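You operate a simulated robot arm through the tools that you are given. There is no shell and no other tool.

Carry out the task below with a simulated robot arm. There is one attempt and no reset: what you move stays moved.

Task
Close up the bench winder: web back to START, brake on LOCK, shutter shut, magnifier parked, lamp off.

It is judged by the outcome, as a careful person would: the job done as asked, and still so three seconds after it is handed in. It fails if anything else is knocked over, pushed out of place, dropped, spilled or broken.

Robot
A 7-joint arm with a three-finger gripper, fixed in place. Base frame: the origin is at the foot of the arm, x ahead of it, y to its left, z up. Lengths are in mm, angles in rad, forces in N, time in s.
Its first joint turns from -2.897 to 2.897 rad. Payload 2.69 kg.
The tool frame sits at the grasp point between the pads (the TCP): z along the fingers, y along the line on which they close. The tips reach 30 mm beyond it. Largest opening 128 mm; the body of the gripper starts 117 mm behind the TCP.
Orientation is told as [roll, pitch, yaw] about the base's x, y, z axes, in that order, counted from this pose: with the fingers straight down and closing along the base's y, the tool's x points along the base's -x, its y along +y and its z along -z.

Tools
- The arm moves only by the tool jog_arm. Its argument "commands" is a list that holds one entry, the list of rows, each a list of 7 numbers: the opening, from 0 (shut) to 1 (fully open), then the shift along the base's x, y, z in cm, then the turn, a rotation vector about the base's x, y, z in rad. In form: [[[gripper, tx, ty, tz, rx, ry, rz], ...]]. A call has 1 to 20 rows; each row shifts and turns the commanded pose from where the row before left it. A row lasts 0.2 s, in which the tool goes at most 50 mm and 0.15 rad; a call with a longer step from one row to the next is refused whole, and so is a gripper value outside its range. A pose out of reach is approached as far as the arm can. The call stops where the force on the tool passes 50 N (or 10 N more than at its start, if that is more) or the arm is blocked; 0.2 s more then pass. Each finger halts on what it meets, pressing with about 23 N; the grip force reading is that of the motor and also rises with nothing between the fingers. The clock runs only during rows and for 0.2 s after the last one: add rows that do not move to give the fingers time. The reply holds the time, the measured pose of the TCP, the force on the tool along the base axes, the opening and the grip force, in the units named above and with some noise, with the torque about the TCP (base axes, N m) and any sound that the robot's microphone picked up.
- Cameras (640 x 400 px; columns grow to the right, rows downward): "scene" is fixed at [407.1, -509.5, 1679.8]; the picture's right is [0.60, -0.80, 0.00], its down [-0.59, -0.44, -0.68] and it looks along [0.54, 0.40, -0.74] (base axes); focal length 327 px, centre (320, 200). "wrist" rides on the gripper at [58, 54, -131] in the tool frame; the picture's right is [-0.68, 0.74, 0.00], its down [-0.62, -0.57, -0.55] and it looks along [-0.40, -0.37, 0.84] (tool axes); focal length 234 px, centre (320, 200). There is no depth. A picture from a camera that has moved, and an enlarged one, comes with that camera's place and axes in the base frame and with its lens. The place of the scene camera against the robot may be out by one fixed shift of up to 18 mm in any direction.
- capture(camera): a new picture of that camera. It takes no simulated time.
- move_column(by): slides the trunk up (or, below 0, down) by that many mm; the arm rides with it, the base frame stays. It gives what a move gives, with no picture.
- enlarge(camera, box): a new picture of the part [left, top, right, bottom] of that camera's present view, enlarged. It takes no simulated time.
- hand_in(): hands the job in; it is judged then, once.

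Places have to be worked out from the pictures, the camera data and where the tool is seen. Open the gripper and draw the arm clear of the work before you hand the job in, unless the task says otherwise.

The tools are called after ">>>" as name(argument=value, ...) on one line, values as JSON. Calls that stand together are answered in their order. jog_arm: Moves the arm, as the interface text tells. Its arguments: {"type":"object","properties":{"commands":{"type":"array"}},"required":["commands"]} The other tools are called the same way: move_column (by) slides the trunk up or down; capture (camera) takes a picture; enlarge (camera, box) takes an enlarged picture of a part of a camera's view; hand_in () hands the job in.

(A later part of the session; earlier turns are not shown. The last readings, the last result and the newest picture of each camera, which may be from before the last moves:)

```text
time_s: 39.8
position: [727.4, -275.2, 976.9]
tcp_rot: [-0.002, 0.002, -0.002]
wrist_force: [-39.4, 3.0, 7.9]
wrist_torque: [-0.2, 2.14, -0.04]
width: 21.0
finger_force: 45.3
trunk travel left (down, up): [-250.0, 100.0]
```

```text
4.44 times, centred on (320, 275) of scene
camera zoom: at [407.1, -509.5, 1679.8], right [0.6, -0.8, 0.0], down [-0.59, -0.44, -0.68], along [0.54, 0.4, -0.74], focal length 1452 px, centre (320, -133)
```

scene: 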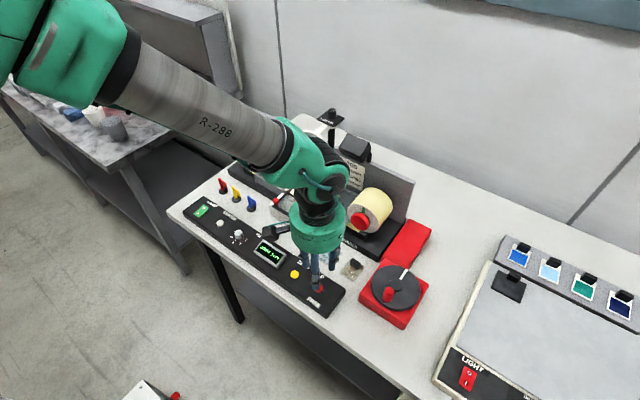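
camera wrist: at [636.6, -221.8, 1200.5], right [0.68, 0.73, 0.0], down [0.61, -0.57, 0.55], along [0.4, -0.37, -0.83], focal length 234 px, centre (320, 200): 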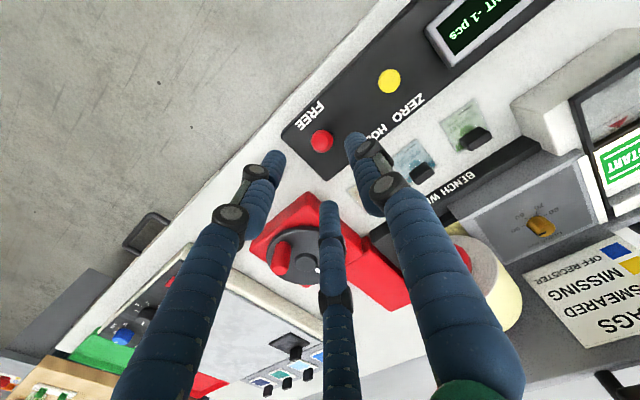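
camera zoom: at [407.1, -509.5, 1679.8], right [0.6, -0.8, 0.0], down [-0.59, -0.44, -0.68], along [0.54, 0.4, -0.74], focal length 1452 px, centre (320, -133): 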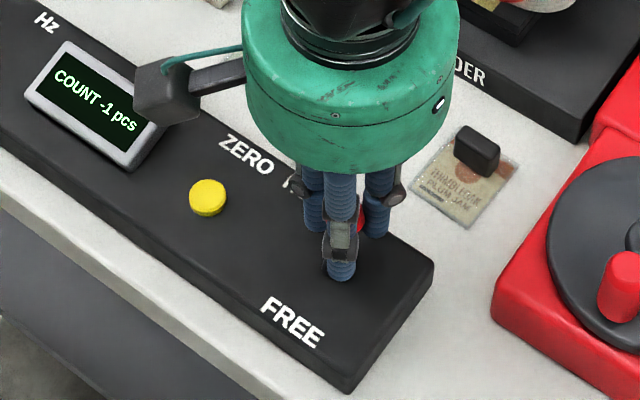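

The force rose to 39 N, so the lever is at its HOLD stop. I'll ease the load, open, and rise straight up.

>>> jog_arm(commands=[[[0.1, -0.2, 0, 0, 0, 0, 0], [0.25, 0, 0, 0, 0, 0, 0], [0.4, 0, 0, 0, 0, 0, 0], [0.4, 0, 0, 0, 0, 0, 0], [0.4, 0, 0, 2.5, 0, 0, 0], [0.4, 0, 0, 3.5, 0, 0, 0], [0.4, 0, 0, 4, 0, 0, 0], [0.4, -3, 0, 3, 0, 0, 0], [0.4, 0, 0, 0, 0, 0, 0]]])

>>> capture(camera="wrist")

>>> enlarge(camera="wrist", box=[220, 60, 420, 210])

>>> enlarge(camera="scene", box=[220, 170, 440, 330])

```text
time_s: 41.8
position: [697.5, -276.5, 1105.2]
tcp_rot: [-0.001, -0.003, -0.002]
wrist_force: [-0.7, 0.1, 0.1]
wrist_torque: [-0.01, -0.09, 0.01]
width: 51.2
finger_force: 0.1
trunk travel left (down, up): [-250.0, 100.0]
```

```text
taken
camera wrist: at [639.0, -222.4, 1234.3], right [0.68, 0.73, 0.0], down [0.61, -0.57, 0.55], along [0.4, -0.37, -0.83], focal length 234 px, centre (320, 200)
```

wrist: 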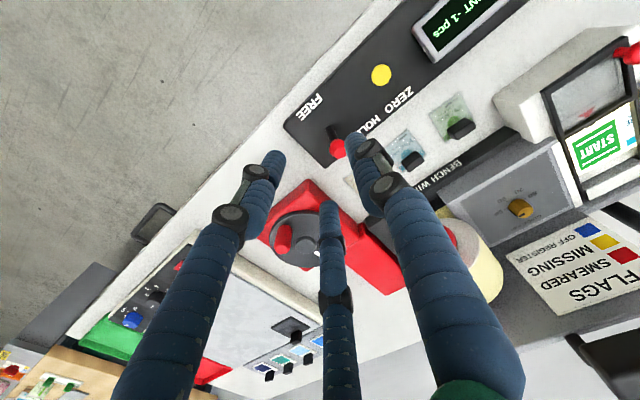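

```text
2.67 times, centred on (320, 135) of wrist
camera zoom: at [639.0, -222.4, 1234.3], right [0.68, 0.73, 0.0], down [0.61, -0.57, 0.55], along [0.4, -0.37, -0.83], focal length 624 px, centre (320, 373)
```

zoom: 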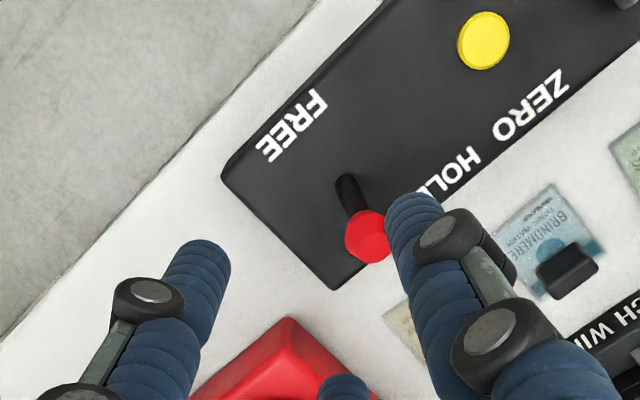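

```text
2.50 times, centred on (330, 250) of scene
camera zoom: at [407.1, -509.5, 1679.8], right [0.6, -0.8, 0.0], down [-0.59, -0.44, -0.68], along [0.54, 0.4, -0.74], focal length 817 px, centre (295, 75)
```

zoom: 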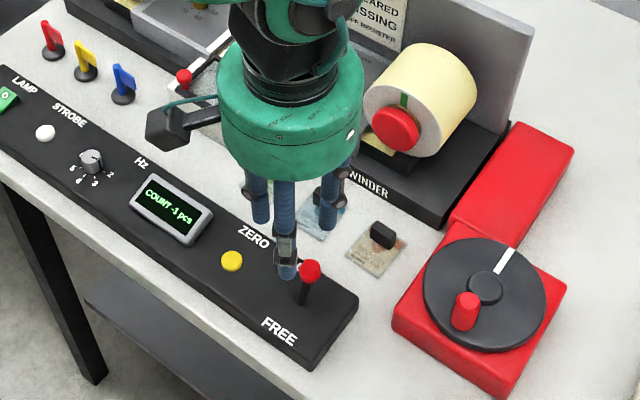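

The lever now leans to HOLD at its stop. The magnifier has to be parked before I can work the shutter. I compute the lens at about (944,-42,1147), its red knob at (880,-39,1155), the pivot post near (1073,-39), and the lamp head to the right at (998,-170,1150), so parking should be a swing to the left. I'll rise and look from above first.

>>> jog_arm(commands=[[[0, 0, 0, 4.5, 0, 0, 0], [0, 0, 0, 4.5, 0, 0, 0], [0, 2, 3.4, 1.5, 0, 0, 0], [0, 2, 3.4, 1.5, 0, 0, 0], [0, 2, 3.4, 1.5, 0, 0, 0], [0, 2, 3.4, 1.5, 0, 0, 0], [0, 2, 3.4, 1.5, 0, 0, 0.15], [0, 2, 3.4, 1.5, 0, 0, 0.15], [0, 2, 3.4, 1.5, 0, 0, 0.15], [0, 2, 3.4, 1.5, 0, 0, 0.15], [0, 2, 3.4, 1.5, 0, 0, 0.147], [0, 2, 3, 0, 0, 0, 0], [0, 0, 0, 0, 0, 0, 0]]])

>>> capture(camera="wrist")

>>> enlarge(camera="wrist", box=[170, 90, 350, 290])

>>> capture(camera="scene")

```text
time_s: 44.6
position: [898.4, 62.3, 1332.8]
tcp_rot: [-0.003, 0.001, 0.743]
wrist_force: [1.1, 0.5, 0.0]
wrist_torque: [-0.02, 0.03, 0.02]
width: 2.2
finger_force: 23.7
trunk travel left (down, up): [-250.0, 100.0]
```

```text
taken
camera wrist: at [818.9, 61.6, 1462.3], right [0.0, 1.0, 0.0], down [0.84, 0.0, 0.55], along [0.55, 0.0, -0.84], focal length 234 px, centre (320, 200)
```

wrist: 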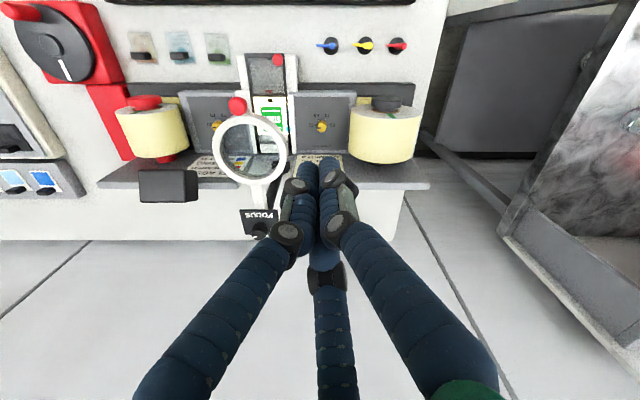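

```text
2.00 times, centred on (260, 190) of wrist
camera zoom: at [818.9, 61.6, 1462.3], right [0.0, 1.0, 0.0], down [0.84, 0.0, 0.55], along [0.55, 0.0, -0.84], focal length 468 px, centre (440, 220)
```

zoom: 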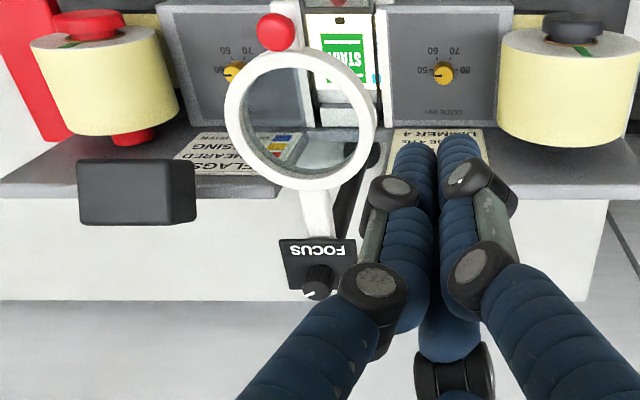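

```text
taken
```

scene: 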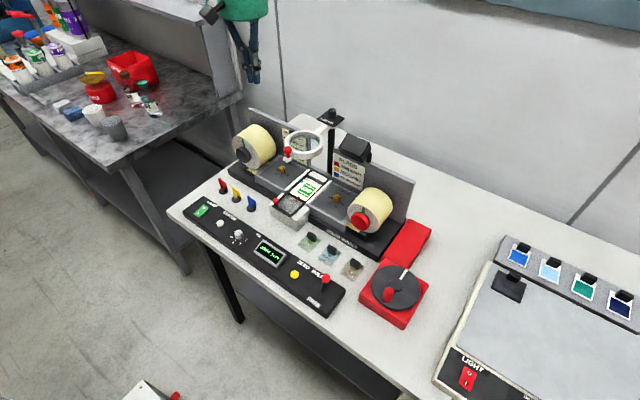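

From above, the magnifier swings on the post at about (1075,-40), 193 mm from its red knob at (879,-40,1155). The back plates top out at z≈1107, so the lens clears them on the left, while the lamp head blocks the right. I'll place the closed fingers on the −y side of the knob.

>>> jog_arm(commands=[[[0, -0.6, -4, -2.2, 0, 0, 0], [0, -0.6, -4, -2.2, 0, 0, 0], [0, -0.6, -4, -2.2, 0, 0, 0], [0, -0.6, -4, -2.2, 0, 0, 0], [0, 0, 0, -3.5, 0, 0, 0], [0, 0, 0, -3.5, 0, 0, 0], [0, 0, 0, 0, 0, 0, 0]]])

>>> capture(camera="wrist")

>>> enlarge(camera="scene", box=[220, 90, 420, 230])

```text
time_s: 46.2
position: [873.9, -99.1, 1173.1]
tcp_rot: [-0.003, -0.001, 0.743]
wrist_force: [1.0, -0.1, 0.1]
wrist_torque: [0.05, 0.05, -0.04]
width: 2.1
finger_force: 22.9
trunk travel left (down, up): [-250.0, 100.0]
```

```text
taken
camera wrist: at [794.3, -99.1, 1303.4], right [0.0, 1.0, 0.0], down [0.84, 0.0, 0.55], along [0.55, 0.0, -0.84], focal length 234 px, centre (320, 200)
```

wrist: 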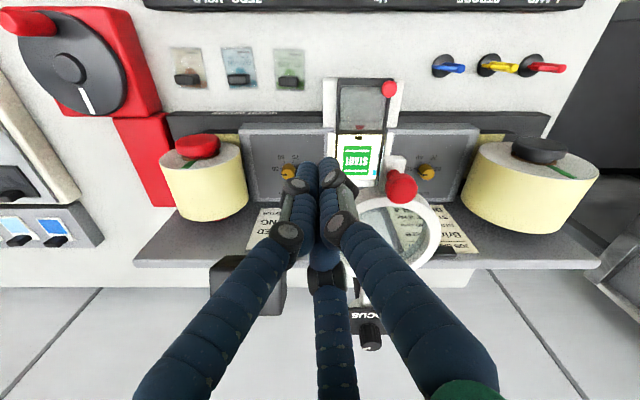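

```text
2.86 times, centred on (320, 160) of scene
camera zoom: at [407.1, -509.5, 1679.8], right [0.6, -0.8, 0.0], down [-0.59, -0.44, -0.68], along [0.54, 0.4, -0.74], focal length 934 px, centre (320, 314)
```

zoom: 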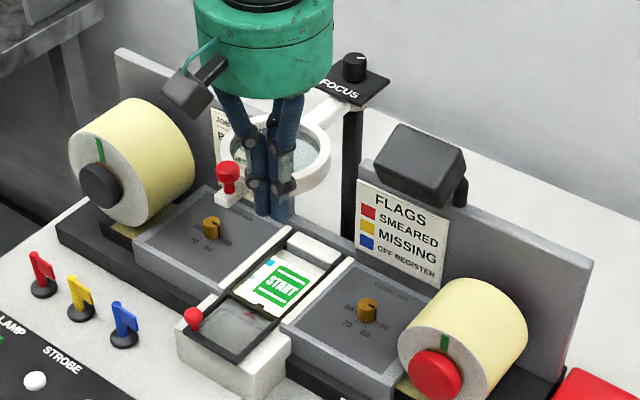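

The fingers are just right of the magnifier's knob. I'll push gently to the left along the arc and check the force and movement.

>>> jog_arm(commands=[[[0, 0.2, 1.8, 0, 0, 0, 0], [0, 0.2, 1.8, 0, 0, 0, 0], [0, 0.0, 1.3, 0, 0, 0, 0], [0, 0.05, 1.3, 0, 0, 0, 0], [0, 0.1, 1.3, 0, 0, 0, 0], [0, 0, 0, 0, 0, 0, 0]]])

>>> capture(camera="wrist")

>>> enlarge(camera="scene", box=[220, 90, 420, 230])

```text
time_s: 47.6
position: [879.8, -24.4, 1173.5]
tcp_rot: [-0.003, 0.001, 0.745]
wrist_force: [0.2, 0.1, 0.9]
wrist_torque: [-0.03, -0.02, -0.02]
width: 2.3
finger_force: 22.6
trunk travel left (down, up): [-250.0, 100.0]
```

```text
taken
camera wrist: at [799.9, -24.8, 1303.2], right [0.0, 1.0, 0.0], down [0.84, 0.0, 0.55], along [0.55, 0.0, -0.84], focal length 234 px, centre (320, 200)
```

wrist: 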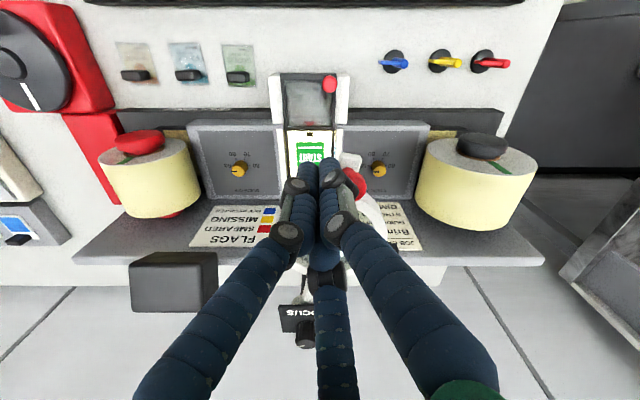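

```text
2.86 times, centred on (320, 160) of scene
camera zoom: at [407.1, -509.5, 1679.8], right [0.6, -0.8, 0.0], down [-0.59, -0.44, -0.68], along [0.54, 0.4, -0.74], focal length 934 px, centre (320, 314)
```

zoom: 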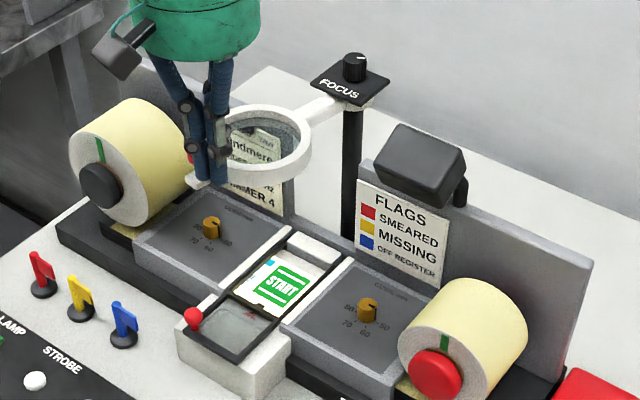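

The magnifier swings freely to the left. I'll continue along the arc.

>>> jog_arm(commands=[[[0, 0.25, 1.7, 0, 0, 0, 0], [0, 0.35, 1.6, 0, 0, 0, 0], [0, 0.45, 1.6, 0, 0, 0, 0], [0, 0.6, 1.5, 0, 0, 0, 0], [0, 0.7, 1.4, 0, 0, 0, 0], [0, 0.85, 1.4, 0, 0, 0, 0], [0, 0.85, 1.3, 0, 0, 0, 0], [0, 0, 0, 0, 0, 0, 0]]])

>>> capture(camera="wrist")

>>> enlarge(camera="scene", box=[220, 90, 420, 230])

```text
time_s: 49.4
position: [918.7, 78.1, 1173.5]
tcp_rot: [-0.003, 0.0, 0.743]
wrist_force: [0.1, 0.3, 0.3]
wrist_torque: [-0.05, -0.01, -0.01]
width: 2.0
finger_force: 22.8
trunk travel left (down, up): [-250.0, 100.0]
```

```text
taken
camera wrist: at [838.7, 79.1, 1302.7], right [0.0, 1.0, 0.0], down [0.84, 0.0, 0.55], along [0.55, 0.0, -0.84], focal length 234 px, centre (320, 200)
```

wrist: 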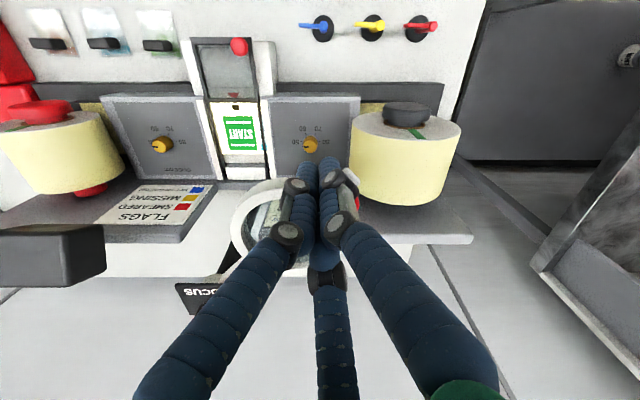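

```text
2.86 times, centred on (320, 160) of scene
camera zoom: at [407.1, -509.5, 1679.8], right [0.6, -0.8, 0.0], down [-0.59, -0.44, -0.68], along [0.54, 0.4, -0.74], focal length 934 px, centre (320, 314)
```

zoom: 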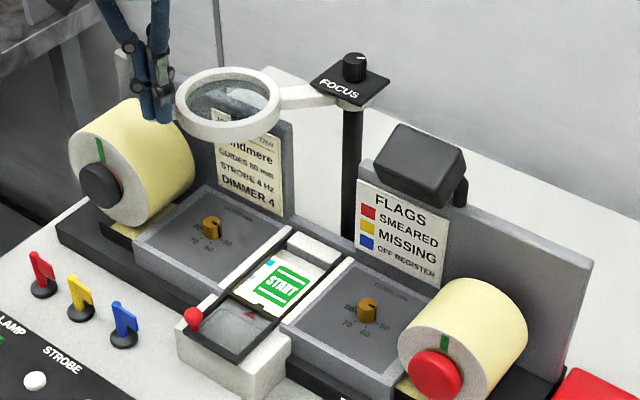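

It is about 45° round and still free. I'll continue toward 60° or more, watching for reach limits or a stop.

>>> jog_arm(commands=[[[0, 0.95, 1.3, 0, 0, 0, 0], [0, 1.1, 1.2, 0, 0, 0, 0], [0, 1.2, 1.1, 0, 0, 0, 0], [0, 1.3, 1.0, 0, 0, 0, 0], [0, 0, 0, 0, 0, 0, 0]]])

>>> enlarge(camera="scene", box=[220, 90, 420, 230])

```text
time_s: 50.6
position: [965.6, 125.6, 1174.0]
tcp_rot: [-0.002, 0.0, 0.743]
wrist_force: [0.6, 0.2, -1.0]
wrist_torque: [0.01, 0.02, 0.01]
width: 2.1
finger_force: 23.2
trunk travel left (down, up): [-250.0, 100.0]
```

```text
2.86 times, centred on (320, 160) of scene
camera zoom: at [407.1, -509.5, 1679.8], right [0.6, -0.8, 0.0], down [-0.59, -0.44, -0.68], along [0.54, 0.4, -0.74], focal length 934 px, centre (320, 314)
```

zoom: 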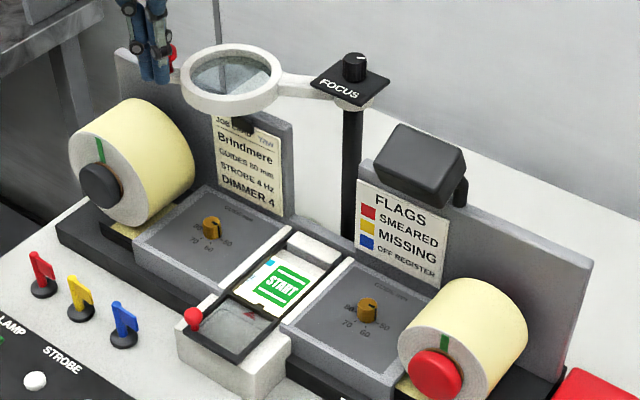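

The magnifier is about 63° round and still free, and I'm near the reach limit with a vertical tool. I'll tilt the tool outward to extend the reach and continue the swing.

>>> jog_arm(commands=[[[0, 0.3, 0.2, 0, 0, -0.12, 0], [0, 0.3, 0.2, 0, 0, -0.12, 0], [0, 0.3, 0.2, 0, 0, -0.12, 0], [0, 0.9, 0.45, 0, 0, 0, 0], [0, 0.9, 0.4, 0, 0, 0, 0], [0, 0, 0, 0, 0, 0, 0]]])

>>> enlarge(camera="scene", box=[220, 90, 420, 230])

>>> capture(camera="wrist")

```text
time_s: 52.0
position: [993.8, 141.3, 1173.1]
tcp_rot: [-0.252, -0.26, 0.776]
wrist_force: [-0.2, 0.9, -0.6]
wrist_torque: [0.04, 0.0, -0.01]
width: 2.1
finger_force: 22.7
trunk travel left (down, up): [-250.0, 100.0]
```

```text
2.86 times, centred on (320, 160) of scene
camera zoom: at [407.1, -509.5, 1679.8], right [0.6, -0.8, 0.0], down [-0.59, -0.44, -0.68], along [0.54, 0.4, -0.74], focal length 934 px, centre (320, 314)
```

zoom: 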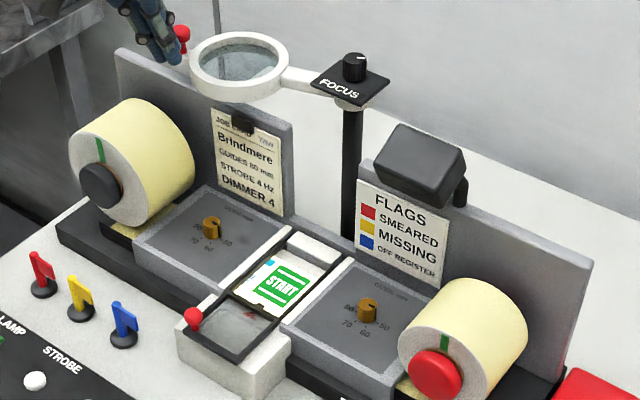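

```text
taken
camera wrist: at [871.4, 140.8, 1266.4], right [0.0, 1.0, 0.0], down [0.59, 0.0, 0.81], along [0.81, 0.0, -0.59], focal length 234 px, centre (320, 200)
```

wrist: 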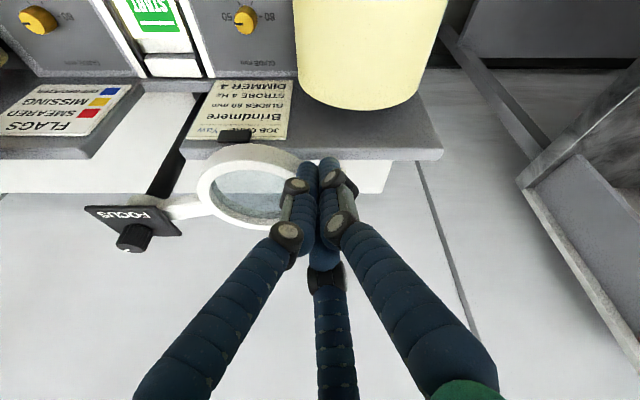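

It is still free at about 75°. I'll continue a little further with slightly more tilt, looking for a stop.

>>> jog_arm(commands=[[[0, 0.6, 0.2, 0, 0, -0.1, 0], [0, 0.6, 0.2, 0, 0, -0.1, 0], [0, 0.9, 0.2, 0, 0, -0.05, 0], [0, 0.9, 0.2, 0, 0, 0, 0], [0, 0, 0, 0, 0, 0, 0]]])

>>> enlarge(camera="scene", box=[220, 90, 420, 230])

>>> capture(camera="wrist")

```text
time_s: 52.6
position: [997.3, 142.8, 1161.4]
tcp_rot: [-0.369, -0.368, 0.812]
wrist_force: [-5.5, -1.5, -7.9]
wrist_torque: [-0.05, 0.17, -0.07]
width: 2.0
finger_force: 22.9
trunk travel left (down, up): [-250.0, 100.0]
stopped in row 2: the force on the tool passed its limit at 58 N (the readings are from after the stop); the commanded pose is now the measured one
```

```text
2.86 times, centred on (320, 160) of scene
camera zoom: at [407.1, -509.5, 1679.8], right [0.6, -0.8, 0.0], down [-0.59, -0.44, -0.68], along [0.54, 0.4, -0.74], focal length 934 px, centre (320, 314)
```

zoom: 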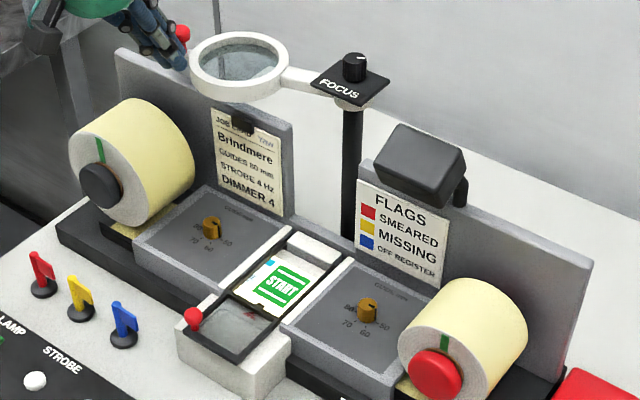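

```text
taken
camera wrist: at [862.4, 142.1, 1235.1], right [0.0, 1.0, -0.01], down [0.46, 0.0, 0.89], along [0.89, -0.01, -0.46], focal length 234 px, centre (320, 200)
```

wrist: 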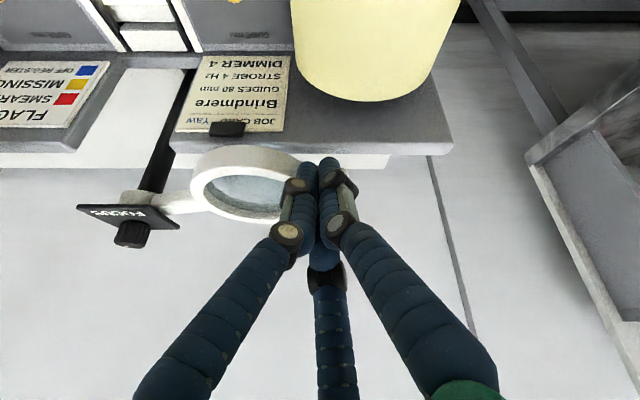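

The force limit tripped, and the magnifier hasn't moved since the previous frame (about 75°), so it may have met its stop. I'll zoom in to check what the fingers are touching.

>>> enlarge(camera="wrist", box=[180, 110, 380, 270])

>>> enlarge(camera="scene", box=[220, 70, 350, 150])

```text
2.50 times, centred on (280, 190) of wrist
camera zoom: at [862.4, 142.1, 1235.1], right [0.0, 1.0, -0.01], down [0.46, 0.0, 0.89], along [0.89, -0.01, -0.46], focal length 585 px, centre (420, 225)
```

zoom: 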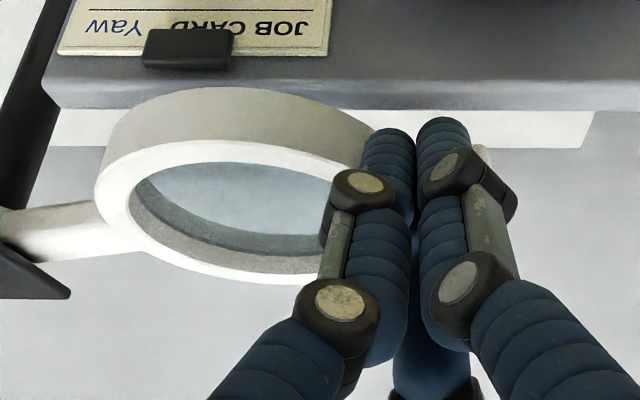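

```text
4.92 times, centred on (285, 110) of scene
camera zoom: at [407.1, -509.5, 1679.8], right [0.6, -0.8, 0.0], down [-0.59, -0.44, -0.68], along [0.54, 0.4, -0.74], focal length 1609 px, centre (492, 643)
```

zoom: 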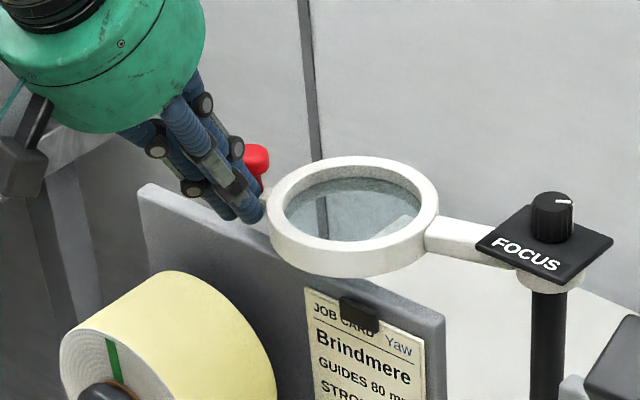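

I'll retreat from the knob (back and up) and check whether the magnifier stays where it is.

>>> jog_arm(commands=[[[0, -1.5, 0, 0.5, 0, 0, 0], [0, -2.5, 0, 1.5, 0, 0, 0], [0, -2.5, 0, 2.5, 0, 0.1, 0], [0, -2.5, 0, 2.5, 0, 0.1, 0], [0, -2.5, 0, 2.5, 0, 0.1, 0], [0, -2, 0, 1.5, 0, 0.1, 0], [0, 0, 0, 0, 0, 0.1, 0], [0, 0, 0, 0, 0, 0, 0]]])

>>> capture(camera="wrist")

>>> enlarge(camera="scene", box=[220, 70, 350, 150])

>>> capture(camera="scene")

```text
time_s: 54.4
position: [862.9, 141.9, 1273.8]
tcp_rot: [-0.018, -0.009, 0.743]
wrist_force: [0.5, 0.1, -0.4]
wrist_torque: [-0.02, 0.07, 0.01]
width: 2.2
finger_force: 22.9
trunk travel left (down, up): [-250.0, 100.0]
```

```text
taken
camera wrist: at [780.1, 142.2, 1402.4], right [0.0, 1.0, -0.01], down [0.83, 0.0, 0.56], along [0.56, -0.01, -0.83], focal length 234 px, centre (320, 200)
```

wrist: 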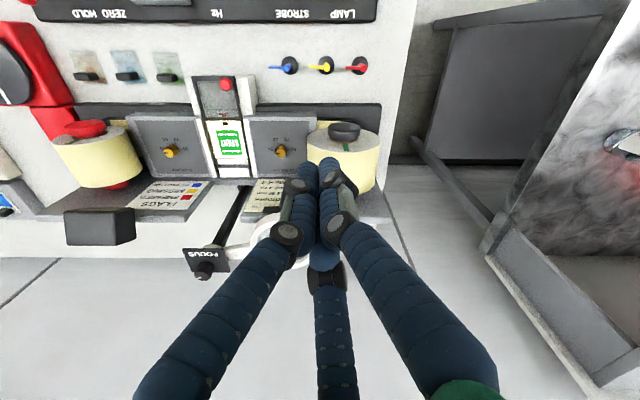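

```text
4.92 times, centred on (285, 110) of scene
camera zoom: at [407.1, -509.5, 1679.8], right [0.6, -0.8, 0.0], down [-0.59, -0.44, -0.68], along [0.54, 0.4, -0.74], focal length 1609 px, centre (492, 643)
```

zoom: 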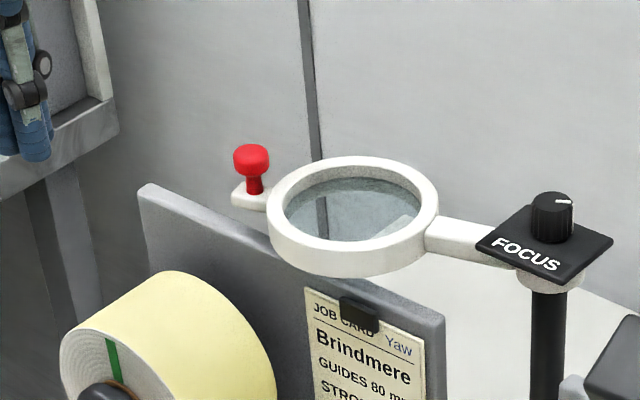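

```text
taken
```

scene: 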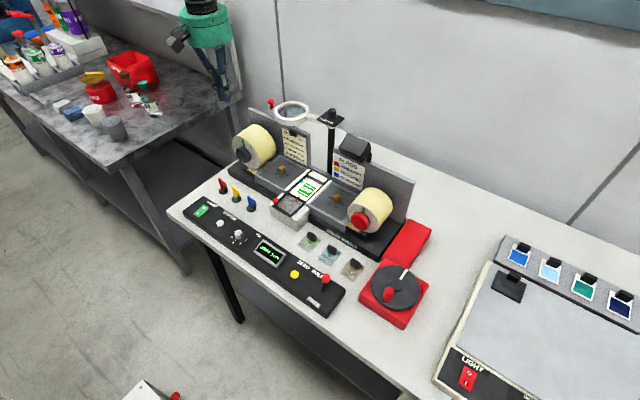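

The magnifier stays swung aside at about 75°. To confirm that this is its end stop, I'll re-approach with a modest tilt and nudge the knob again in small steps.

>>> jog_arm(commands=[[[0, 2.8, 0, -1.8, 0, -0.1, 0], [0, 2.8, 0, -2.2, 0, -0.1, 0], [0, 2.8, 0, -2.2, 0, -0.1, 0], [0, 2.4, 0, -2.6, 0, -0.1, 0], [0, 0.8, 0, -0.6, 0, 0, 0], [0, 0, 0, 0, 0, 0, 0]]])

>>> enlarge(camera="scene", box=[220, 70, 350, 150])

```text
time_s: 55.8
position: [979.1, 142.6, 1179.2]
tcp_rot: [-0.297, -0.301, 0.787]
wrist_force: [-0.9, 0.6, 0.4]
wrist_torque: [0.01, -0.02, 0.05]
width: 2.1
finger_force: 22.6
trunk travel left (down, up): [-250.0, 100.0]
```

```text
4.92 times, centred on (285, 110) of scene
camera zoom: at [407.1, -509.5, 1679.8], right [0.6, -0.8, 0.0], down [-0.59, -0.44, -0.68], along [0.54, 0.4, -0.74], focal length 1609 px, centre (492, 643)
```

zoom: 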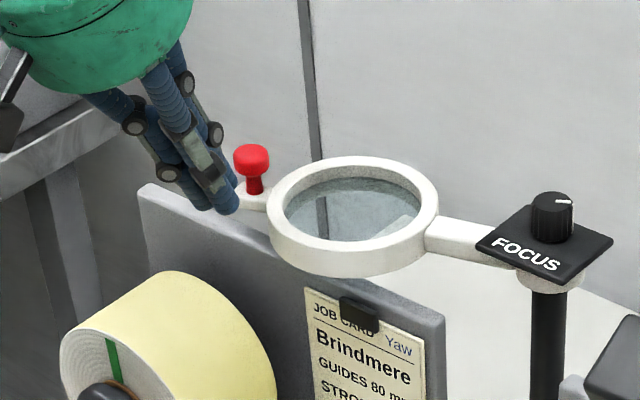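

The fingers are just in front of the tab. I'll nudge +x in 4 mm steps.

>>> jog_arm(commands=[[[0, 0.4, 0, 0, 0, 0, 0], [0, 0.4, 0.05, 0, 0, 0, 0], [0, 0.4, 0.05, 0, 0, 0, 0], [0, 0.4, 0.05, 0, 0, 0, 0], [0, 0, 0, 0, 0, 0, 0]]])

>>> enlarge(camera="scene", box=[220, 70, 350, 150])

```text
time_s: 57.0
position: [994.4, 143.6, 1179.9]
tcp_rot: [-0.298, -0.299, 0.786]
wrist_force: [-8.7, -1.2, 1.0]
wrist_torque: [0.03, 0.14, 0.04]
width: 2.3
finger_force: 22.9
trunk travel left (down, up): [-250.0, 100.0]
```

```text
4.92 times, centred on (285, 110) of scene
camera zoom: at [407.1, -509.5, 1679.8], right [0.6, -0.8, 0.0], down [-0.59, -0.44, -0.68], along [0.54, 0.4, -0.74], focal length 1609 px, centre (492, 643)
```

zoom: 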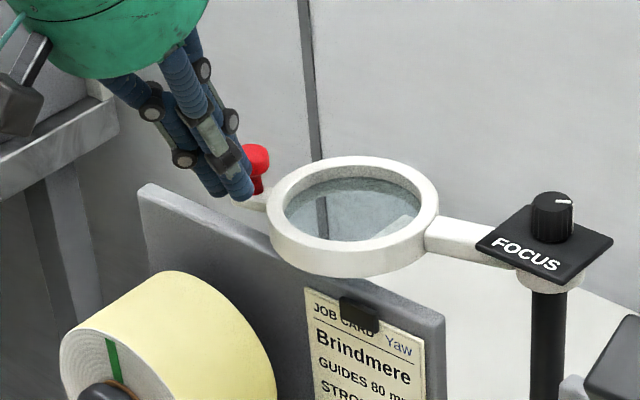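

Contact gives −8.7 N and the magnifier doesn't move. One more 2 mm nudge will confirm the hard stop.

>>> jog_arm(commands=[[[0, 0.2, 0.03, 0, 0, 0, 0], [0, 0, 0, 0, 0, 0, 0]]])

>>> enlarge(camera="scene", box=[220, 70, 350, 150])

```text
time_s: 57.6
position: [995.3, 143.3, 1179.0]
tcp_rot: [-0.296, -0.298, 0.787]
wrist_force: [-28.6, -4.9, -0.8]
wrist_torque: [-0.05, 0.54, 0.01]
width: 2.0
finger_force: 23.2
trunk travel left (down, up): [-250.0, 100.0]
```

```text
4.92 times, centred on (285, 110) of scene
camera zoom: at [407.1, -509.5, 1679.8], right [0.6, -0.8, 0.0], down [-0.59, -0.44, -0.68], along [0.54, 0.4, -0.74], focal length 1609 px, centre (492, 643)
```

zoom: 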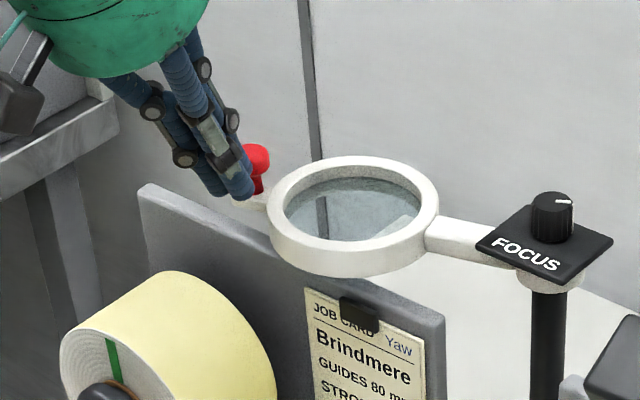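

The hard stop is confirmed: −29 N with no movement, so the magnifier is parked. I'll retreat, straighten the tool and move in front of the shutter knob near (836,-12,986).

>>> jog_arm(commands=[[[0, -1.5, 0, 0.5, 0, 0, 0], [0, -2.5, 0, 1.5, 0, 0, 0], [0, -2.5, 0, 2.0, 0, 0.1, 0], [0, -2.5, 0, 2.0, 0, 0.1, 0], [0, -2.5, 0, 2.0, 0, 0.1, 0], [0, -2, 0, 0, 0, 0.1, 0], [0, -1.2, -3.9, -2.5, 0, 0, 0], [0, -1.2, -3.9, -2.5, 0, 0, 0], [0, -1.2, -3.9, -2.5, 0, 0, 0], [0, -1.2, -3.8, -2.5, 0, 0, 0], [0, -1.2, 0, -4, 0, 0, 0], [0, 0, 0, -2, 0, 0, 0], [0, 0, 0, 0, 0, 0, 0]]])

>>> capture(camera="wrist")

>>> enlarge(camera="scene", box=[220, 110, 380, 230])

```text
time_s: 60.4
position: [801.4, -11.8, 1100.5]
tcp_rot: [-0.02, -0.011, 0.744]
wrist_force: [0.0, -0.4, 0.6]
wrist_torque: [-0.01, 0.03, 0.0]
width: 2.2
finger_force: 22.7
trunk travel left (down, up): [-250.0, 100.0]
```

```text
taken
camera wrist: at [719.7, -10.7, 1228.4], right [0.0, 1.0, -0.01], down [0.83, 0.0, 0.56], along [0.56, -0.01, -0.83], focal length 234 px, centre (320, 200)
```

wrist: 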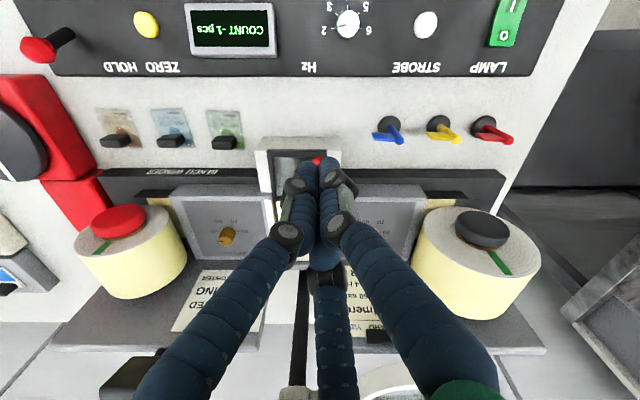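

```text
3.33 times, centred on (300, 170) of scene
camera zoom: at [407.1, -509.5, 1679.8], right [0.6, -0.8, 0.0], down [-0.59, -0.44, -0.68], along [0.54, 0.4, -0.74], focal length 1089 px, centre (387, 300)
```

zoom: 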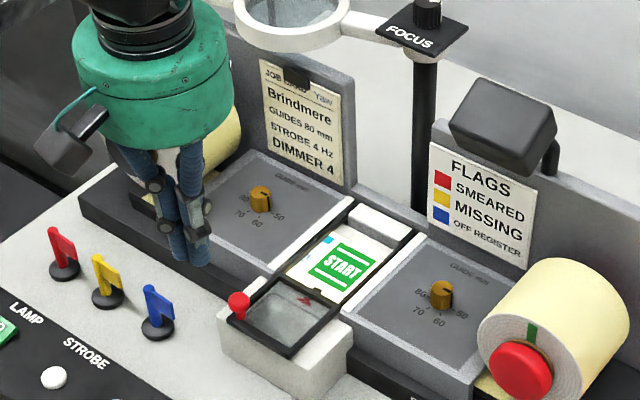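

Before closing the shutter, I'll check the START registration from straight above the window's centreline, now that the magnifier is out of the way.

>>> jog_arm(commands=[[[0, 2.4, -0.5, 3, 0, 0.008, 0], [0, 2.4, -0.5, 3, 0, 0.008, 0], [0, 2.5, -0.5, 3, 0, 0, 0], [0, 2.5, -0.5, 3, 0, 0, 0], [0, 0, 0, 0, 0, 0, 0]]])

>>> capture(camera="wrist")

>>> enlarge(camera="wrist", box=[260, 60, 380, 170])

```text
time_s: 61.6
position: [900.9, -29.2, 1219.0]
tcp_rot: [-0.008, 0.001, 0.744]
wrist_force: [0.2, 0.2, -0.8]
wrist_torque: [0.02, 0.0, 0.02]
width: 1.8
finger_force: 22.8
trunk travel left (down, up): [-250.0, 100.0]
```

```text
taken
camera wrist: at [820.0, -29.3, 1349.2], right [0.0, 1.0, -0.01], down [0.83, 0.0, 0.55], along [0.55, -0.01, -0.83], focal length 234 px, centre (320, 200)
```

wrist: 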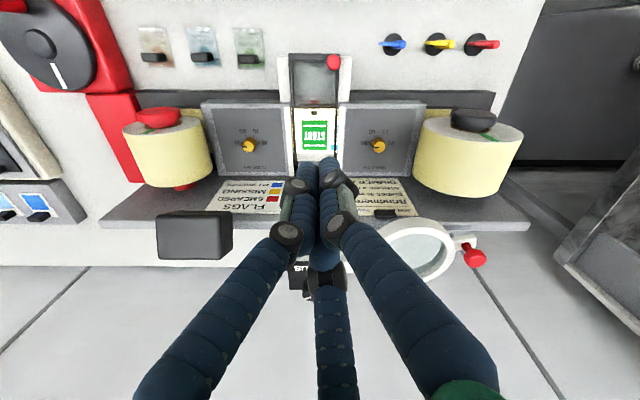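

```text
3.64 times, centred on (320, 115) of wrist
camera zoom: at [820.0, -29.3, 1349.2], right [0.0, 1.0, -0.01], down [0.83, 0.0, 0.55], along [0.55, -0.01, -0.83], focal length 852 px, centre (320, 509)
```

zoom: 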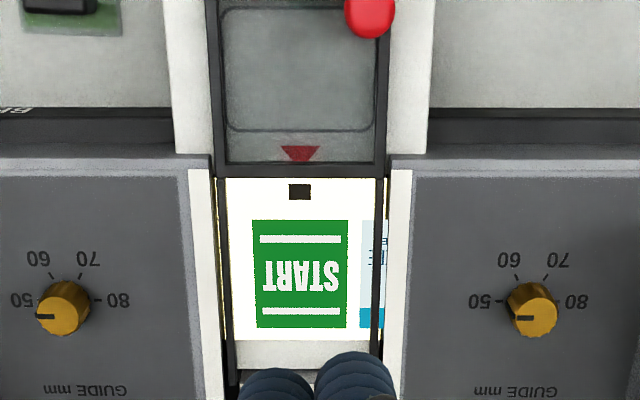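

START is registered: the red triangle, the black mark and the START block all line up. I'll place the closed fingers behind the shutter knob at (838,-11.5,986).

>>> jog_arm(commands=[[[0, -2.8, 0.44, -2.5, 0, 0, 0], [0, -2.8, 0.44, -3, 0, 0, 0], [0, -2.8, 0.44, -3, 0, 0, 0], [0, -2.8, 0.44, -3, 0, 0, 0], [0, 0, 0, -3.2, 0, 0, 0], [0, 0, 0, -3.2, 0, 0, 0], [0, 0, 0, -3.2, 0, 0, 0], [0, 0, 0, 0, 0, 0, 0]]])

>>> capture(camera="wrist")

>>> enlarge(camera="scene", box=[220, 130, 360, 235])

```text
time_s: 63.4
position: [787.4, -12.9, 1008.9]
tcp_rot: [-0.009, 0.002, 0.744]
wrist_force: [0.6, -0.4, -0.3]
wrist_torque: [-0.03, 0.0, 0.01]
width: 2.1
finger_force: 22.7
trunk travel left (down, up): [-250.0, 100.0]
```

```text
taken
camera wrist: at [708.0, -12.5, 1138.9], right [0.0, 1.0, -0.01], down [0.83, 0.0, 0.55], along [0.55, -0.01, -0.83], focal length 234 px, centre (320, 200)
```

wrist: 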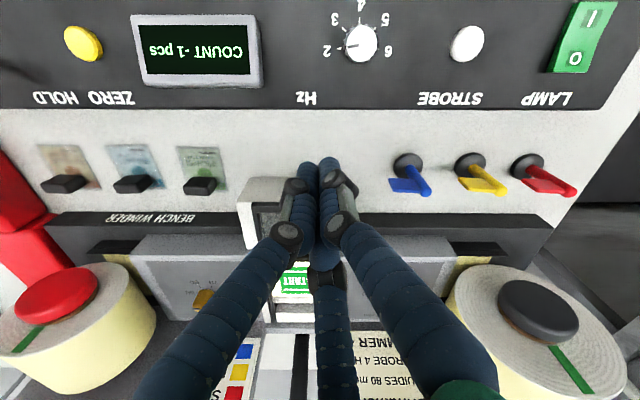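

```text
3.81 times, centred on (290, 182) of scene
camera zoom: at [407.1, -509.5, 1679.8], right [0.6, -0.8, 0.0], down [-0.59, -0.44, -0.68], along [0.54, 0.4, -0.74], focal length 1245 px, centre (434, 267)
```

zoom: 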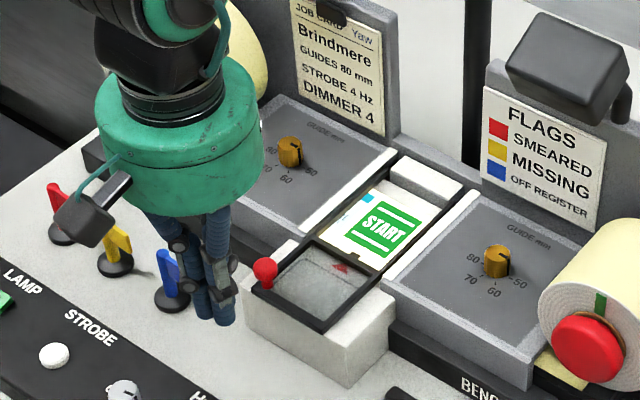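

The fingers are in line with the shutter knob. I'll push +x slowly.

>>> jog_arm(commands=[[[0, 1.2, 0.1, -0.2, 0, 0, 0], [0, 1.2, 0, 0, 0, 0, 0], [0, 1.0, 0, 0, 0, 0, 0], [0, 1.0, 0, 0, 0, 0, 0], [0, 1.0, 0, 0, 0, 0, 0], [0, 0, 0, 0, 0, 0, 0]]])

>>> enlarge(camera="scene", box=[220, 130, 360, 235])

```text
time_s: 64.8
position: [841.5, -12.4, 1006.6]
tcp_rot: [-0.01, 0.002, 0.744]
wrist_force: [-0.5, -0.2, -0.5]
wrist_torque: [-0.04, 0.0, 0.01]
width: 2.1
finger_force: 23.2
trunk travel left (down, up): [-250.0, 100.0]
```

```text
3.81 times, centred on (290, 182) of scene
camera zoom: at [407.1, -509.5, 1679.8], right [0.6, -0.8, 0.0], down [-0.59, -0.44, -0.68], along [0.54, 0.4, -0.74], focal length 1245 px, centre (434, 267)
```

zoom: 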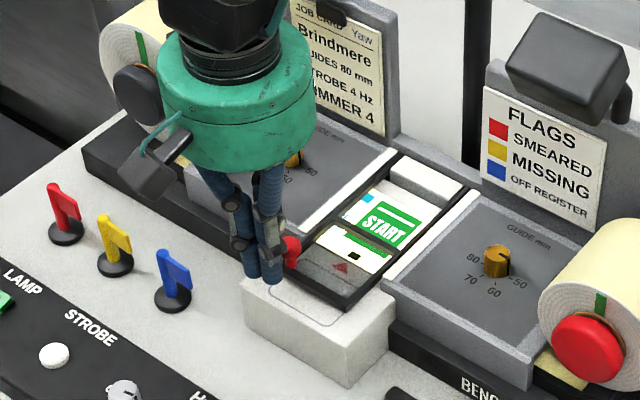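

The shutter slides freely, about 27 mm so far. I'll continue to its rear stop.

>>> jog_arm(commands=[[[0, 1.0, 0, 0, 0, 0, 0], [0, 1.0, 0, 0, 0, 0, 0], [0, 1.0, 0, 0, 0, 0, 0], [0, 0.8, 0, 0, 0, 0, 0], [0, 0, 0, 0, 0, 0, 0]]])

>>> enlarge(camera="scene", box=[220, 130, 360, 235])

```text
time_s: 66.0
position: [878.1, -12.8, 1007.2]
tcp_rot: [-0.008, 0.002, 0.744]
wrist_force: [-1.1, 0.2, -0.4]
wrist_torque: [-0.02, 0.0, 0.02]
width: 2.1
finger_force: 22.8
trunk travel left (down, up): [-250.0, 100.0]
```

```text
3.81 times, centred on (290, 182) of scene
camera zoom: at [407.1, -509.5, 1679.8], right [0.6, -0.8, 0.0], down [-0.59, -0.44, -0.68], along [0.54, 0.4, -0.74], focal length 1245 px, centre (434, 267)
```

zoom: 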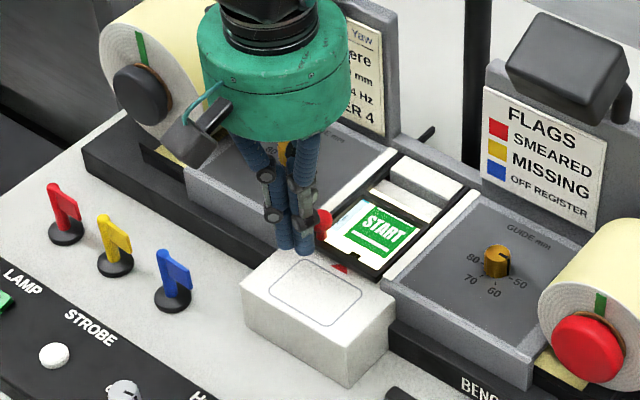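

It is almost over the whole window. I'll continue in small steps until it meets the stop.

>>> jog_arm(commands=[[[0, 0.6, 0, 0, 0, 0, 0], [0, 0.6, 0, 0, 0, 0, 0], [0, 0.5, 0, 0, 0, 0, 0], [0, 0, 0, 0, 0, 0, 0]]])

>>> enlarge(camera="scene", box=[220, 130, 360, 235])

```text
time_s: 67.0
position: [897.1, -13.0, 1006.7]
tcp_rot: [-0.007, 0.0, 0.744]
wrist_force: [-0.1, -0.7, 0.9]
wrist_torque: [0.0, -0.03, 0.0]
width: 2.1
finger_force: 23.0
trunk travel left (down, up): [-250.0, 100.0]
```

```text
3.81 times, centred on (290, 182) of scene
camera zoom: at [407.1, -509.5, 1679.8], right [0.6, -0.8, 0.0], down [-0.59, -0.44, -0.68], along [0.54, 0.4, -0.74], focal length 1245 px, centre (434, 267)
```

zoom: 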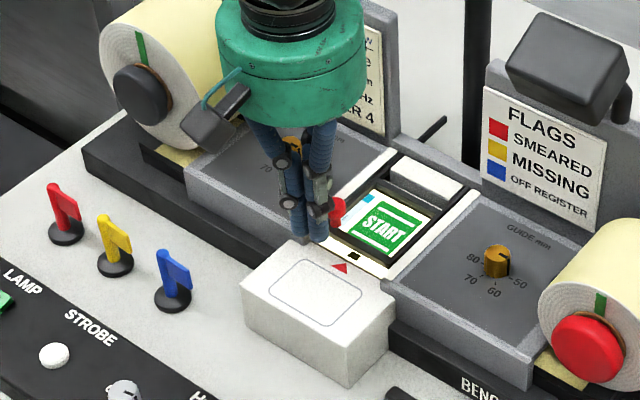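

The shutter's rear edge seems to be near the rear block. I'll zoom in before pushing any more.

>>> enlarge(camera="scene", box=[275, 160, 335, 210])

>>> enlarge(camera="wrist", box=[240, 100, 400, 240])

```text
8.00 times, centred on (305, 185) of scene
camera zoom: at [407.1, -509.5, 1679.8], right [0.6, -0.8, 0.0], down [-0.59, -0.44, -0.68], along [0.54, 0.4, -0.74], focal length 2614 px, centre (440, 320)
```

zoom: 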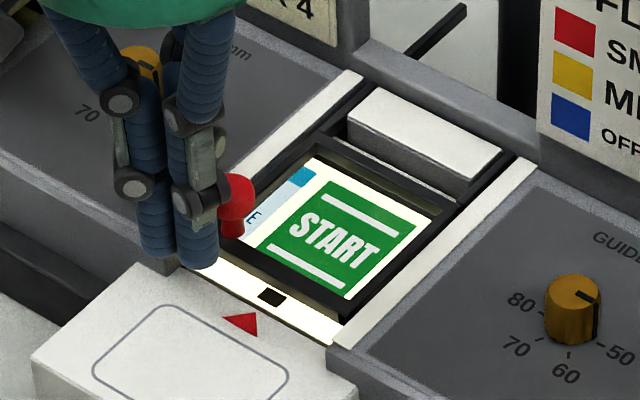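

```text
2.86 times, centred on (320, 170) of wrist
camera zoom: at [816.5, -12.0, 1136.3], right [0.0, 1.0, -0.01], down [0.83, 0.0, 0.55], along [0.55, -0.01, -0.83], focal length 669 px, centre (320, 286)
```

zoom: 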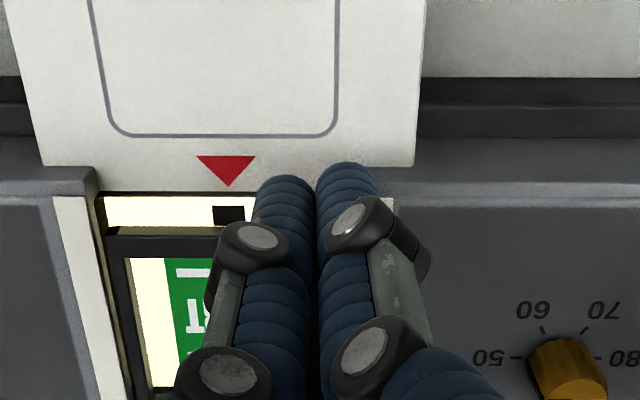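

The shutter frame is over the START label, but about 15 mm remains to the rear block. I'll push on in small steps until it stops.

>>> jog_arm(commands=[[[0, 0.5, 0, 0, 0, 0, 0], [0, 0.5, 0, 0, 0, 0, 0], [0, 0, 0, 0, 0, 0, 0]]])

>>> enlarge(camera="scene", box=[275, 160, 335, 210])

```text
time_s: 67.8
position: [906.0, -12.6, 1006.7]
tcp_rot: [-0.006, 0.001, 0.743]
wrist_force: [0.0, 0.0, -0.4]
wrist_torque: [-0.01, -0.01, -0.01]
width: 2.2
finger_force: 23.3
trunk travel left (down, up): [-250.0, 100.0]
```

```text
8.00 times, centred on (305, 185) of scene
camera zoom: at [407.1, -509.5, 1679.8], right [0.6, -0.8, 0.0], down [-0.59, -0.44, -0.68], along [0.54, 0.4, -0.74], focal length 2614 px, centre (440, 320)
```

zoom: 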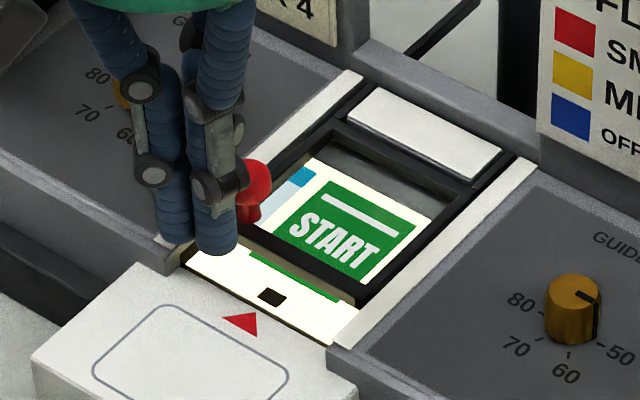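

The shutter is still sliding freely with no stop yet. I'll go on in 3 mm steps to find the end of its travel.

>>> jog_arm(commands=[[[0, 0.3, 0, 0, 0, 0, 0], [0, 0.3, 0, 0, 0, 0, 0], [0, 0, 0, 0, 0, 0, 0]]])

>>> enlarge(camera="scene", box=[275, 160, 335, 210])

```text
time_s: 68.6
position: [909.0, -12.7, 1006.2]
tcp_rot: [-0.006, 0.006, 0.743]
wrist_force: [-32.2, -2.8, 3.6]
wrist_torque: [-0.13, 0.68, -0.04]
width: 2.0
finger_force: 23.5
trunk travel left (down, up): [-250.0, 100.0]
```

```text
8.00 times, centred on (305, 185) of scene
camera zoom: at [407.1, -509.5, 1679.8], right [0.6, -0.8, 0.0], down [-0.59, -0.44, -0.68], along [0.54, 0.4, -0.74], focal length 2614 px, centre (440, 320)
```

zoom: 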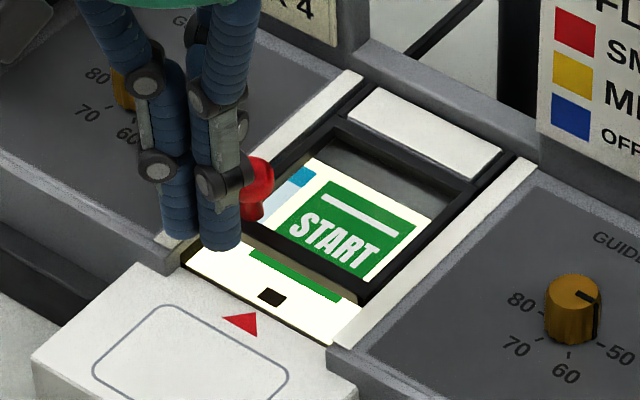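

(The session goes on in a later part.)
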